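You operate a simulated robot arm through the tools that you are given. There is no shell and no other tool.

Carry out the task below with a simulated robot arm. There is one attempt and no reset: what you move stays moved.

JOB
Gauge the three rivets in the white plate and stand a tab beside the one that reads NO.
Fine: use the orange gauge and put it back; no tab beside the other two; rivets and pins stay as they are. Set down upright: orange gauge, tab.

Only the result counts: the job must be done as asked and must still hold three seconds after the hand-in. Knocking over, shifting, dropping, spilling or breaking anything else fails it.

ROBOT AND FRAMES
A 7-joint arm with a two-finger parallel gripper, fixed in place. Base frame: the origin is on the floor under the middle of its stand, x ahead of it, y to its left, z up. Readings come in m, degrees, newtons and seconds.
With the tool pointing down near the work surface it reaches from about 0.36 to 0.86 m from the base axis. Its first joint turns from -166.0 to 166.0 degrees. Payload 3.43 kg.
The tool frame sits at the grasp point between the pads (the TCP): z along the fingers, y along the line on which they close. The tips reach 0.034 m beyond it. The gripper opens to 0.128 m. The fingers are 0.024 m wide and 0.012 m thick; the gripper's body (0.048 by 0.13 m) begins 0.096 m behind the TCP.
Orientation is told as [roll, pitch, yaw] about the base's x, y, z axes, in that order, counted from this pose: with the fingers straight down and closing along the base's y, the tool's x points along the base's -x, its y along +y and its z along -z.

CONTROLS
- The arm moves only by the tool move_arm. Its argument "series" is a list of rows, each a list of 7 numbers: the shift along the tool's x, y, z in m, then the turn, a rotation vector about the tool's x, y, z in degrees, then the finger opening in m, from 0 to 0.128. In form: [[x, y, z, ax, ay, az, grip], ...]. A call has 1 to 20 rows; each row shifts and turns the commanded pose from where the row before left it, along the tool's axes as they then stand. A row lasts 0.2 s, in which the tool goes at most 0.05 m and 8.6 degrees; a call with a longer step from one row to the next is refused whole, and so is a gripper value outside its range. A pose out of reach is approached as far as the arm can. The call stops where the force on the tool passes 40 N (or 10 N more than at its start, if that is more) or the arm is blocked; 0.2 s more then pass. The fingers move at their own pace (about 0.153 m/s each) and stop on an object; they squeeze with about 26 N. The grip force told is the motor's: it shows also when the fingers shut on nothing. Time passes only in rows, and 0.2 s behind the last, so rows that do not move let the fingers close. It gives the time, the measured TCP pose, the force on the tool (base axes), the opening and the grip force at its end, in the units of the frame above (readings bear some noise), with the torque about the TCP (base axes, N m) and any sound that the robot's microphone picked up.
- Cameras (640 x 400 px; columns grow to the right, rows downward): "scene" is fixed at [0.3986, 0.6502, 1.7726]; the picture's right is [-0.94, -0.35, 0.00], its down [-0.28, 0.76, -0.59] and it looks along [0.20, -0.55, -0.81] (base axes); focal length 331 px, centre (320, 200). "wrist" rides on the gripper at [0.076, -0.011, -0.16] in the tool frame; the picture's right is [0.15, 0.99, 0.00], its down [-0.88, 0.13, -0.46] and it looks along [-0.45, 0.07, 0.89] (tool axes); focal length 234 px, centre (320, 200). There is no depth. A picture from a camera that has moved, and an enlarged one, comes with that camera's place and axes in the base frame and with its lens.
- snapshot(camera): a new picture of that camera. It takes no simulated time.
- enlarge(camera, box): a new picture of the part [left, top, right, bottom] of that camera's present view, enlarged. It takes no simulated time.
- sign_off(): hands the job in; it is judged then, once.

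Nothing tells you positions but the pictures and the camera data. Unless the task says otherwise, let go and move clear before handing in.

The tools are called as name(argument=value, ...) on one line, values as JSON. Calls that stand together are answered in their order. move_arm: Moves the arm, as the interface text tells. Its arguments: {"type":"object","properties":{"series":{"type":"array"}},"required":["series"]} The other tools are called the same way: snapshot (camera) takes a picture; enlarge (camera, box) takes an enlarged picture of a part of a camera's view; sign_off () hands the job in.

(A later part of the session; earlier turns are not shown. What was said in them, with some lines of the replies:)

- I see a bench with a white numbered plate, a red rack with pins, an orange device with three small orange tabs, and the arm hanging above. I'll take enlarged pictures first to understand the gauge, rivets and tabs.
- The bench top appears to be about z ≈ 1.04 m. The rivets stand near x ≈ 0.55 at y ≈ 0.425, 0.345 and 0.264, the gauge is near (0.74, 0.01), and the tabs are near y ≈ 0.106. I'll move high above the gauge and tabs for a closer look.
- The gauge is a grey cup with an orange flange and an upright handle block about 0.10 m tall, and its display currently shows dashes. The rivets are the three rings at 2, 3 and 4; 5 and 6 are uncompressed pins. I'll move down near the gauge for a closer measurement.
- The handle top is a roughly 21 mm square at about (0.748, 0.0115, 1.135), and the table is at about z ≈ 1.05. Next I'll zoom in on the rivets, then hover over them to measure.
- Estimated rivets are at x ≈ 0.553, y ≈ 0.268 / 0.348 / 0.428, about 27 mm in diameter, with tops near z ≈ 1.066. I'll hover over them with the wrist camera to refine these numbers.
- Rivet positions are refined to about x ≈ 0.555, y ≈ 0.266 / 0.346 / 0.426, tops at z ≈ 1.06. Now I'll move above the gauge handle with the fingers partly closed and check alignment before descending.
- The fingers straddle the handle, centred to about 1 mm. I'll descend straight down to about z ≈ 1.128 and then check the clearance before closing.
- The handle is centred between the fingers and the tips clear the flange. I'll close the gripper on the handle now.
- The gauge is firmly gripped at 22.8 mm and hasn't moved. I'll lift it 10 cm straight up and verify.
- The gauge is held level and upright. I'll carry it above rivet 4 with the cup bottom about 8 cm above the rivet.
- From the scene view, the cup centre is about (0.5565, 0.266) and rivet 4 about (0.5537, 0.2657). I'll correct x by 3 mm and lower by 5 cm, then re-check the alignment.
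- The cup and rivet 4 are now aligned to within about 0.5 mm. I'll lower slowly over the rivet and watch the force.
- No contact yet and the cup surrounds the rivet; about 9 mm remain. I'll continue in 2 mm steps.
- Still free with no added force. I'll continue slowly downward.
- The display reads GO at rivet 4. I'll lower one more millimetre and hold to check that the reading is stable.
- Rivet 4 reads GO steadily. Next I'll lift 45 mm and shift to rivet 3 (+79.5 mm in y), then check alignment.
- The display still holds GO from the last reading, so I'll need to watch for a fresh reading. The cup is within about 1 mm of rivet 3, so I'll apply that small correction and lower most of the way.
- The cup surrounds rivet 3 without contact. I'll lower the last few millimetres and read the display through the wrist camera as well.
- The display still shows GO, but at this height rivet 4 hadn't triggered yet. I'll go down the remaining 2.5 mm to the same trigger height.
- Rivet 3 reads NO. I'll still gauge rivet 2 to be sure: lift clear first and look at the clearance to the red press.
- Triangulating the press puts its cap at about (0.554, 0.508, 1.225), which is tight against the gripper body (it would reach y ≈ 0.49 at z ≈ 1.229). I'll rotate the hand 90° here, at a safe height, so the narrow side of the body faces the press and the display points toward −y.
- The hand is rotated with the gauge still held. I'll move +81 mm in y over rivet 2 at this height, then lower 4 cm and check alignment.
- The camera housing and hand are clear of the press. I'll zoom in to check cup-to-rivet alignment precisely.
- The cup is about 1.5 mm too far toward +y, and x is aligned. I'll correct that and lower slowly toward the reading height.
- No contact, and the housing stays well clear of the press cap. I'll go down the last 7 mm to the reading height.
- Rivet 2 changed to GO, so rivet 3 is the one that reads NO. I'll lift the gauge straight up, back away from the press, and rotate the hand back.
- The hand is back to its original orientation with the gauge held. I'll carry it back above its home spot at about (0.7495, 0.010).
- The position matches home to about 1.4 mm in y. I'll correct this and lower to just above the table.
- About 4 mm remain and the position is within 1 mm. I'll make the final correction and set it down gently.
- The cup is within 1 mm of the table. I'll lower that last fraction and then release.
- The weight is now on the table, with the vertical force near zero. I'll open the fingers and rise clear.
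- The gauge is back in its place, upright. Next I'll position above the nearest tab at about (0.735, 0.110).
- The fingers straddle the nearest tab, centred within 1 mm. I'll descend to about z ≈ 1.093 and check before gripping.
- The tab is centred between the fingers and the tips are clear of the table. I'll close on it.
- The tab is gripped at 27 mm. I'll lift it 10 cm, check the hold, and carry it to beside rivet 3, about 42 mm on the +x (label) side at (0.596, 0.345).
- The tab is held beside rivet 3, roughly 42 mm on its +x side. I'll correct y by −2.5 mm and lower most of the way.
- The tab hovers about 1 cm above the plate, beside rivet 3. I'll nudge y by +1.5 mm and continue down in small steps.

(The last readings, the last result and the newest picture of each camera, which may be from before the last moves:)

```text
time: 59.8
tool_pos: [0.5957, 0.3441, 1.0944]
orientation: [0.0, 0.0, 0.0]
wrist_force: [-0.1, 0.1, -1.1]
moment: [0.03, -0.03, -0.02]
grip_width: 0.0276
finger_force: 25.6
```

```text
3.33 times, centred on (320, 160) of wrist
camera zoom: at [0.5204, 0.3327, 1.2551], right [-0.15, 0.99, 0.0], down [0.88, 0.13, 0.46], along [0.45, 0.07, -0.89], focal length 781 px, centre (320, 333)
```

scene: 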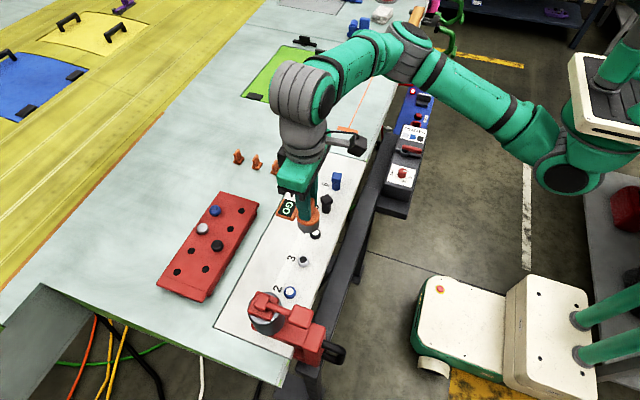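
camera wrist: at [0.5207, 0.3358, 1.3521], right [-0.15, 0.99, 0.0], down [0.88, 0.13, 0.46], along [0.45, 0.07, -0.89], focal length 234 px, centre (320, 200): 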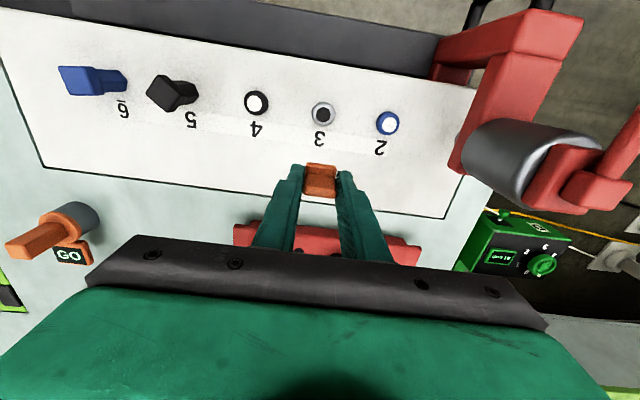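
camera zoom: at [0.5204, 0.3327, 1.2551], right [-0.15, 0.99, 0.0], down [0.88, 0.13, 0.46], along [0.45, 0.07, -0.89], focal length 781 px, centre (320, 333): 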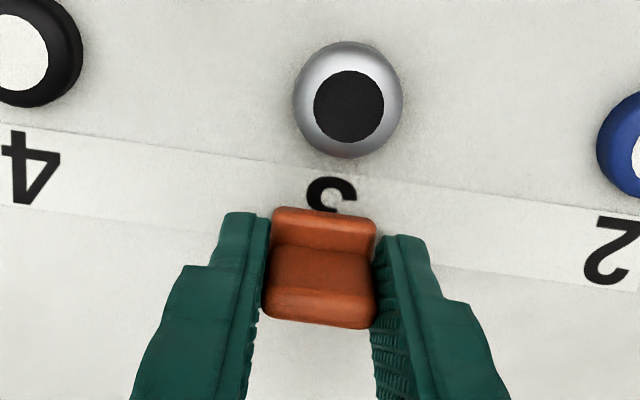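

About 3 mm remain by reference to the table-level grasp. I'll lower in sub-millimetre steps, watching for the tab to touch.

move_arm(series=[[0, 0, 0.0007, 0, 0, 0, 0.015], [0, 0, 0.0007, 0, 0, 0, 0.015], [0, 0, 0, 0, 0, 0, 0.015]])

move_arm(series=[[0, 0, 0.0006, 0, 0, 0, 0.015], [0, 0, 0.0004, 0, 0, 0, 0.015], [0, 0, 0, 0, 0, 0, 0.015]])

enlarge(camera="scene", box=[270, 235, 310, 275])

enlarge(camera="wrist", box=[260, 100, 380, 220])

```text
time: 60.6
tool_pos: [0.5945, 0.3433, 1.0942]
orientation: [0.0, -0.1, 0.0]
wrist_force: [0.1, 0.3, -2.1]
moment: [0.0, -0.02, 0.0]
grip_width: 0.0276
finger_force: 26.6
```

```text
time: 61.4
tool_pos: [0.5955, 0.3443, 1.0922]
orientation: [0.0, 0.0, 0.1]
wrist_force: [0.2, -0.9, -0.4]
moment: [0.0, 0.0, -0.01]
grip_width: 0.0274
finger_force: 25.9
```

```text
10.00 times, centred on (290, 255) of scene
camera zoom: at [0.3986, 0.6502, 1.7726], right [-0.94, -0.35, 0.0], down [-0.28, 0.76, -0.59], along [0.2, -0.55, -0.81], focal length 3308 px, centre (620, -350)
```

zoom: 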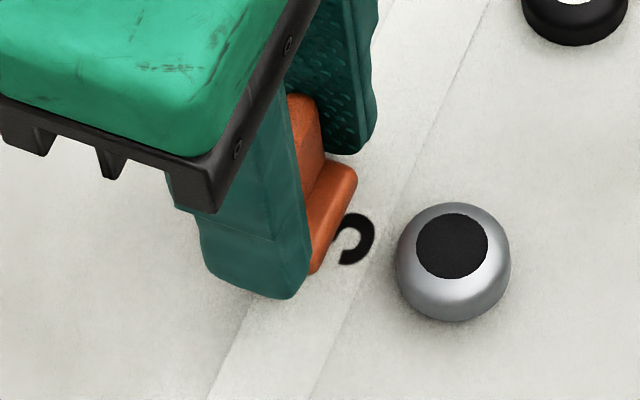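

```text
3.33 times, centred on (320, 160) of wrist
camera zoom: at [0.5208, 0.3329, 1.2523], right [-0.15, 0.99, 0.0], down [0.88, 0.13, 0.46], along [0.45, 0.07, -0.89], focal length 781 px, centre (320, 333)
```

zoom: 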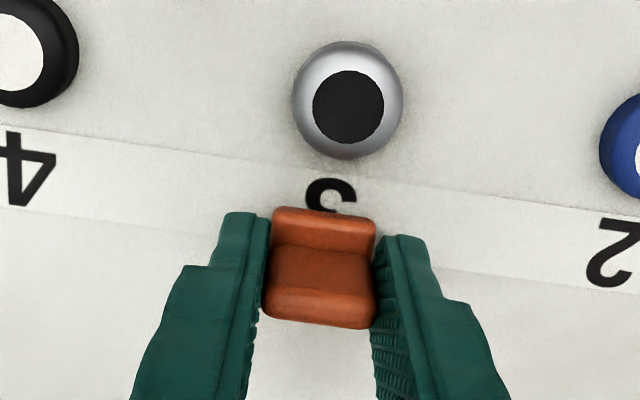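

The tab's bottom is nearly at the plate, with about 0.5 mm left by the reference. I'll take one or two more half-millimetre steps and check for contact force.

move_arm(series=[[0, 0, 0.0005, 0, 0, 0, 0.015], [0, 0, 0, 0, 0, 0, 0.015]])

move_arm(series=[[0, 0, 0.0004, 0, 0, 0, 0.015], [0, 0, 0, 0, 0, 0, 0.015]])

enlarge(camera="wrist", box=[260, 100, 380, 220])

```text
time: 62.0
tool_pos: [0.5957, 0.3451, 1.0931]
orientation: [0.1, 0.0, 0.0]
wrist_force: [0.0, -0.2, -1.0]
moment: [-0.03, -0.03, 0.0]
grip_width: 0.0277
finger_force: 26.0
```

```text
time: 62.6
tool_pos: [0.5969, 0.3451, 1.0926]
orientation: [0.0, 0.0, 0.0]
wrist_force: [0.3, -0.6, 0.0]
moment: [0.01, 0.01, 0.01]
grip_width: 0.0273
finger_force: 26.0
```

```text
3.33 times, centred on (320, 160) of wrist
camera zoom: at [0.5206, 0.3333, 1.2518], right [-0.15, 0.99, 0.0], down [0.88, 0.13, 0.46], along [0.45, 0.07, -0.89], focal length 781 px, centre (320, 333)
```

zoom: 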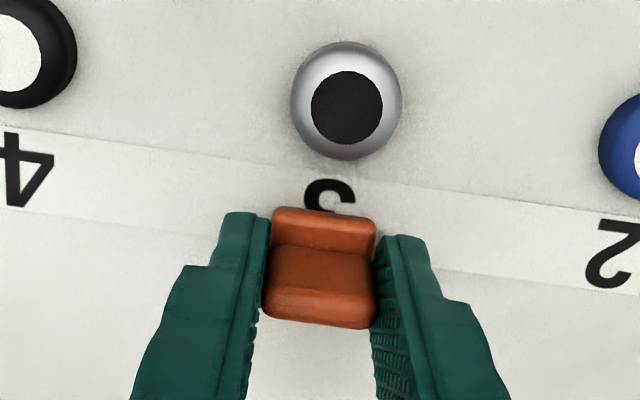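

The height now equals the table-grasp height and the load reads near zero. One more half-millimetre to confirm contact.

move_arm(series=[[0, 0, 0.0005, 0, 0, 0, 0.015], [0, 0, 0, 0, 0, 0, 0.015], [0, 0, 0, 0, 0, 0, 0.015]])

enlarge(camera="scene", box=[270, 235, 310, 275])

```text
time: 63.4
tool_pos: [0.5959, 0.3437, 1.092]
orientation: [0.1, 0.0, 0.0]
wrist_force: [0.2, -0.7, 14.2]
moment: [-0.07, 0.02, -0.03]
grip_width: 0.0274
finger_force: 25.9
```

```text
10.00 times, centred on (290, 255) of scene
camera zoom: at [0.3986, 0.6502, 1.7726], right [-0.94, -0.35, 0.0], down [-0.28, 0.76, -0.59], along [0.2, -0.55, -0.81], focal length 3308 px, centre (620, -350)
```

zoom: 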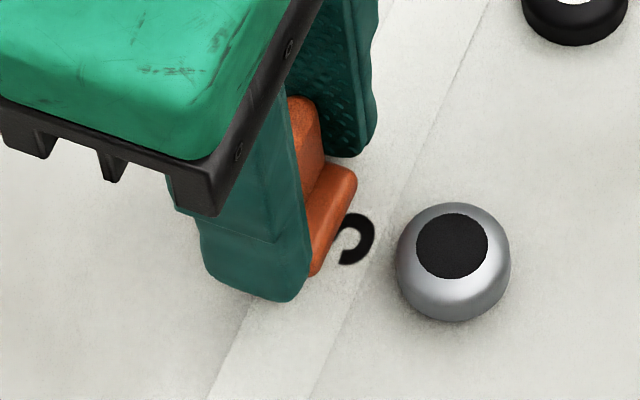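

The tab is firmly on the plate (14 N contact). I'll ease off a fraction, then open the fingers gently and rise.

move_arm(series=[[0, 0, -0.0004, 0, 0, 0, 0.015], [0, 0, 0, 0, 0, 0, 0.015], [0, 0, 0, 0, 0, 0, 0.03], [0, 0, 0, 0, 0, 0, 0.035], [0, 0, 0, 0, 0, 0, 0.045], [0, 0, 0, 0, 0, 0, 0.05], [0, 0, 0, 0, 0, 0, 0.05]])

enlarge(camera="wrist", box=[260, 100, 380, 220])

enlarge(camera="scene", box=[270, 235, 310, 275])

```text
time: 65.0
tool_pos: [0.5958, 0.3436, 1.0917]
orientation: [0.0, 0.0, 0.1]
wrist_force: [-0.9, 0.4, -0.3]
moment: [0.0, 0.0, -0.04]
grip_width: 0.0498
finger_force: 0.1
```

```text
3.33 times, centred on (320, 160) of wrist
camera zoom: at [0.5206, 0.333, 1.2512], right [-0.15, 0.99, 0.0], down [0.88, 0.13, 0.46], along [0.45, 0.07, -0.89], focal length 781 px, centre (320, 333)
```

zoom: 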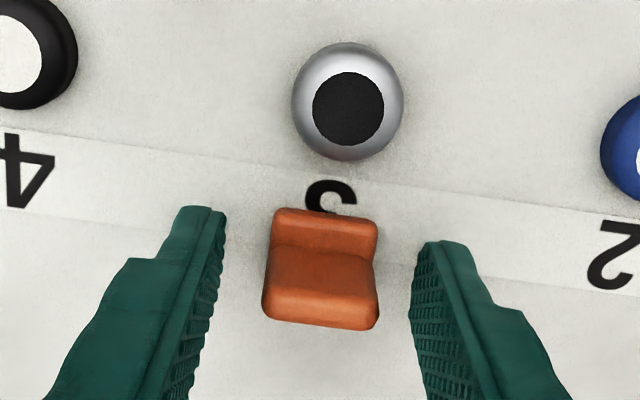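

```text
10.00 times, centred on (290, 255) of scene
camera zoom: at [0.3986, 0.6502, 1.7726], right [-0.94, -0.35, 0.0], down [-0.28, 0.76, -0.59], along [0.2, -0.55, -0.81], focal length 3308 px, centre (620, -350)
```

zoom: 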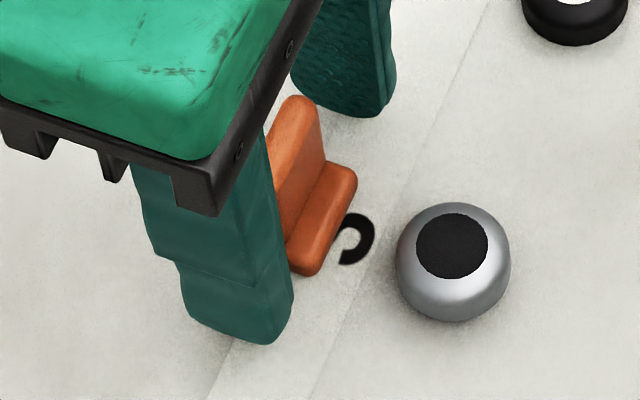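

The tab stands free and upright beside rivet 3. I'll rise straight up, back clear, and take final pictures of everything.

move_arm(series=[[0, 0, -0.01, 0, 0, 0, 0.05], [0, 0, -0.02, 0, 0, 0, 0.05], [0, 0, -0.03, 0, 0, 0, 0.05], [0, 0, -0.04, 0, 0, 0, 0.05], [0, 0, -0.04, 0, 0, 0, 0.05], [0, 0, -0.04, 0, 0, 0, 0.05], [0, 0, -0.04, 0, 0, 0, 0.05], [0.03, -0.03, -0.02, 0, 0, 0, 0.05], [0.03, -0.03, -0.02, 0, 0, 0, 0.05], [0.03, -0.03, 0, 0, 0, 0, 0.05], [0.03, -0.03, 0, 0, 0, 0, 0.05], [0, -0.04, 0, 0, 0, 0, 0.05], [0, -0.04, 0, 0, 0, 0, 0.05], [0, 0, 0, 0, 0, 0, 0.05], [0, 0, 0, 0, 0, 0, 0.05]])

snapshot(camera="scene")

snapshot(camera="wrist")

enlarge(camera="scene", box=[260, 215, 340, 305])

enlarge(camera="scene", box=[230, 110, 310, 190])

```text
time: 68.2
tool_pos: [0.4782, 0.1443, 1.3531]
orientation: [-0.1, 0.1, 0.0]
wrist_force: [-0.8, 0.7, 0.6]
moment: [0.02, 0.03, -0.04]
grip_width: 0.0499
finger_force: 0.0
```

```text
taken
```

scene: 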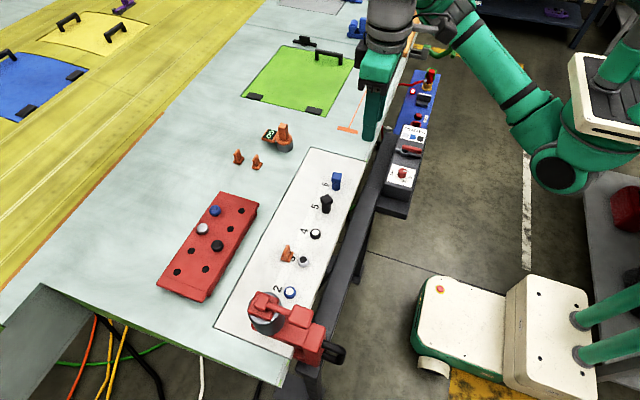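

```text
taken
camera wrist: at [0.4028, 0.132, 1.5119], right [-0.15, 0.99, 0.0], down [0.88, 0.13, 0.46], along [0.45, 0.07, -0.89], focal length 234 px, centre (320, 200)
```

wrist: 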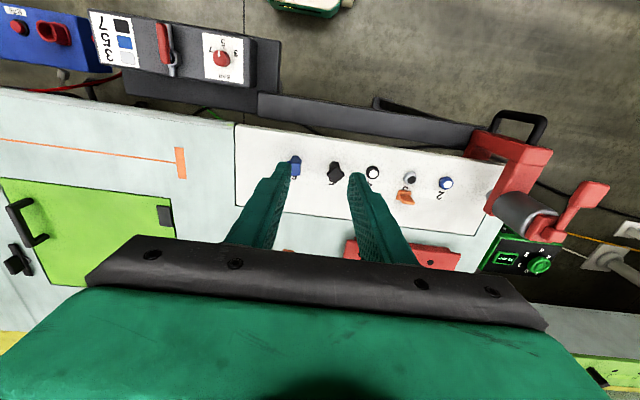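

```text
4.44 times, centred on (300, 260) of scene
camera zoom: at [0.3986, 0.6502, 1.7726], right [-0.94, -0.35, 0.0], down [-0.28, 0.76, -0.59], along [0.2, -0.55, -0.81], focal length 1470 px, centre (409, -67)
```

zoom: 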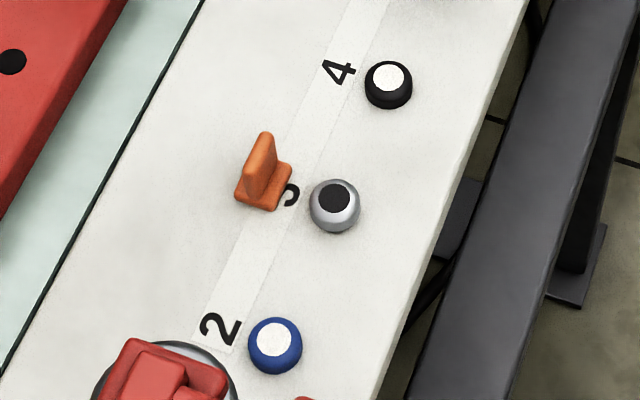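

```text
5.00 times, centred on (270, 150) of scene
camera zoom: at [0.3986, 0.6502, 1.7726], right [-0.94, -0.35, 0.0], down [-0.28, 0.76, -0.59], along [0.2, -0.55, -0.81], focal length 1654 px, centre (570, 450)
```

zoom: 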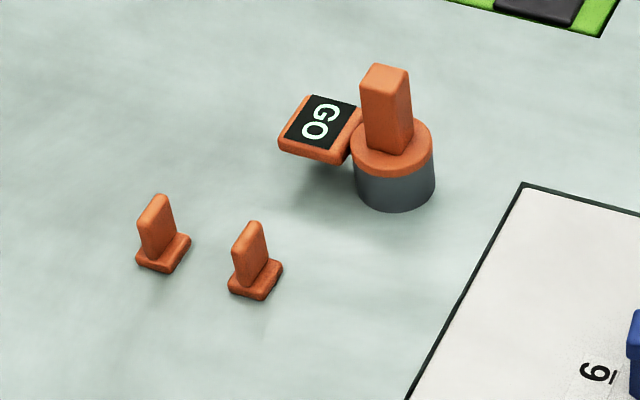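

The final pictures show the tab upright beside rivet 3 (the NO rivet), and the gauge upright back in its place. The other two tabs, the rivets and the pins are undisturbed and the arm is clear, so I'm handing in.

sign_off()

```text
The job is handed in.
```

I gauged all three rivets in the white plate. Rivets 2 and 4 read GO and rivet 3 reads NO, so one tab now stands upright beside rivet 3, about 42 mm away on the side with the printed numbers.

- **Gauge:** the orange gauge is back upright in its original spot, within about a millimetre by my measurements. Its display still shows GO from the last rivet.
- **Everything else:** the final pictures show the rivets, pins and other two tabs where they were. The only contact I felt was setting the gauge and the tab down. No tab stands beside rivets 2 or 4.
- **Hand-in:** I let go, moved the arm clear and handed the job in. The tool confirmed the hand-in but gave no verdict.
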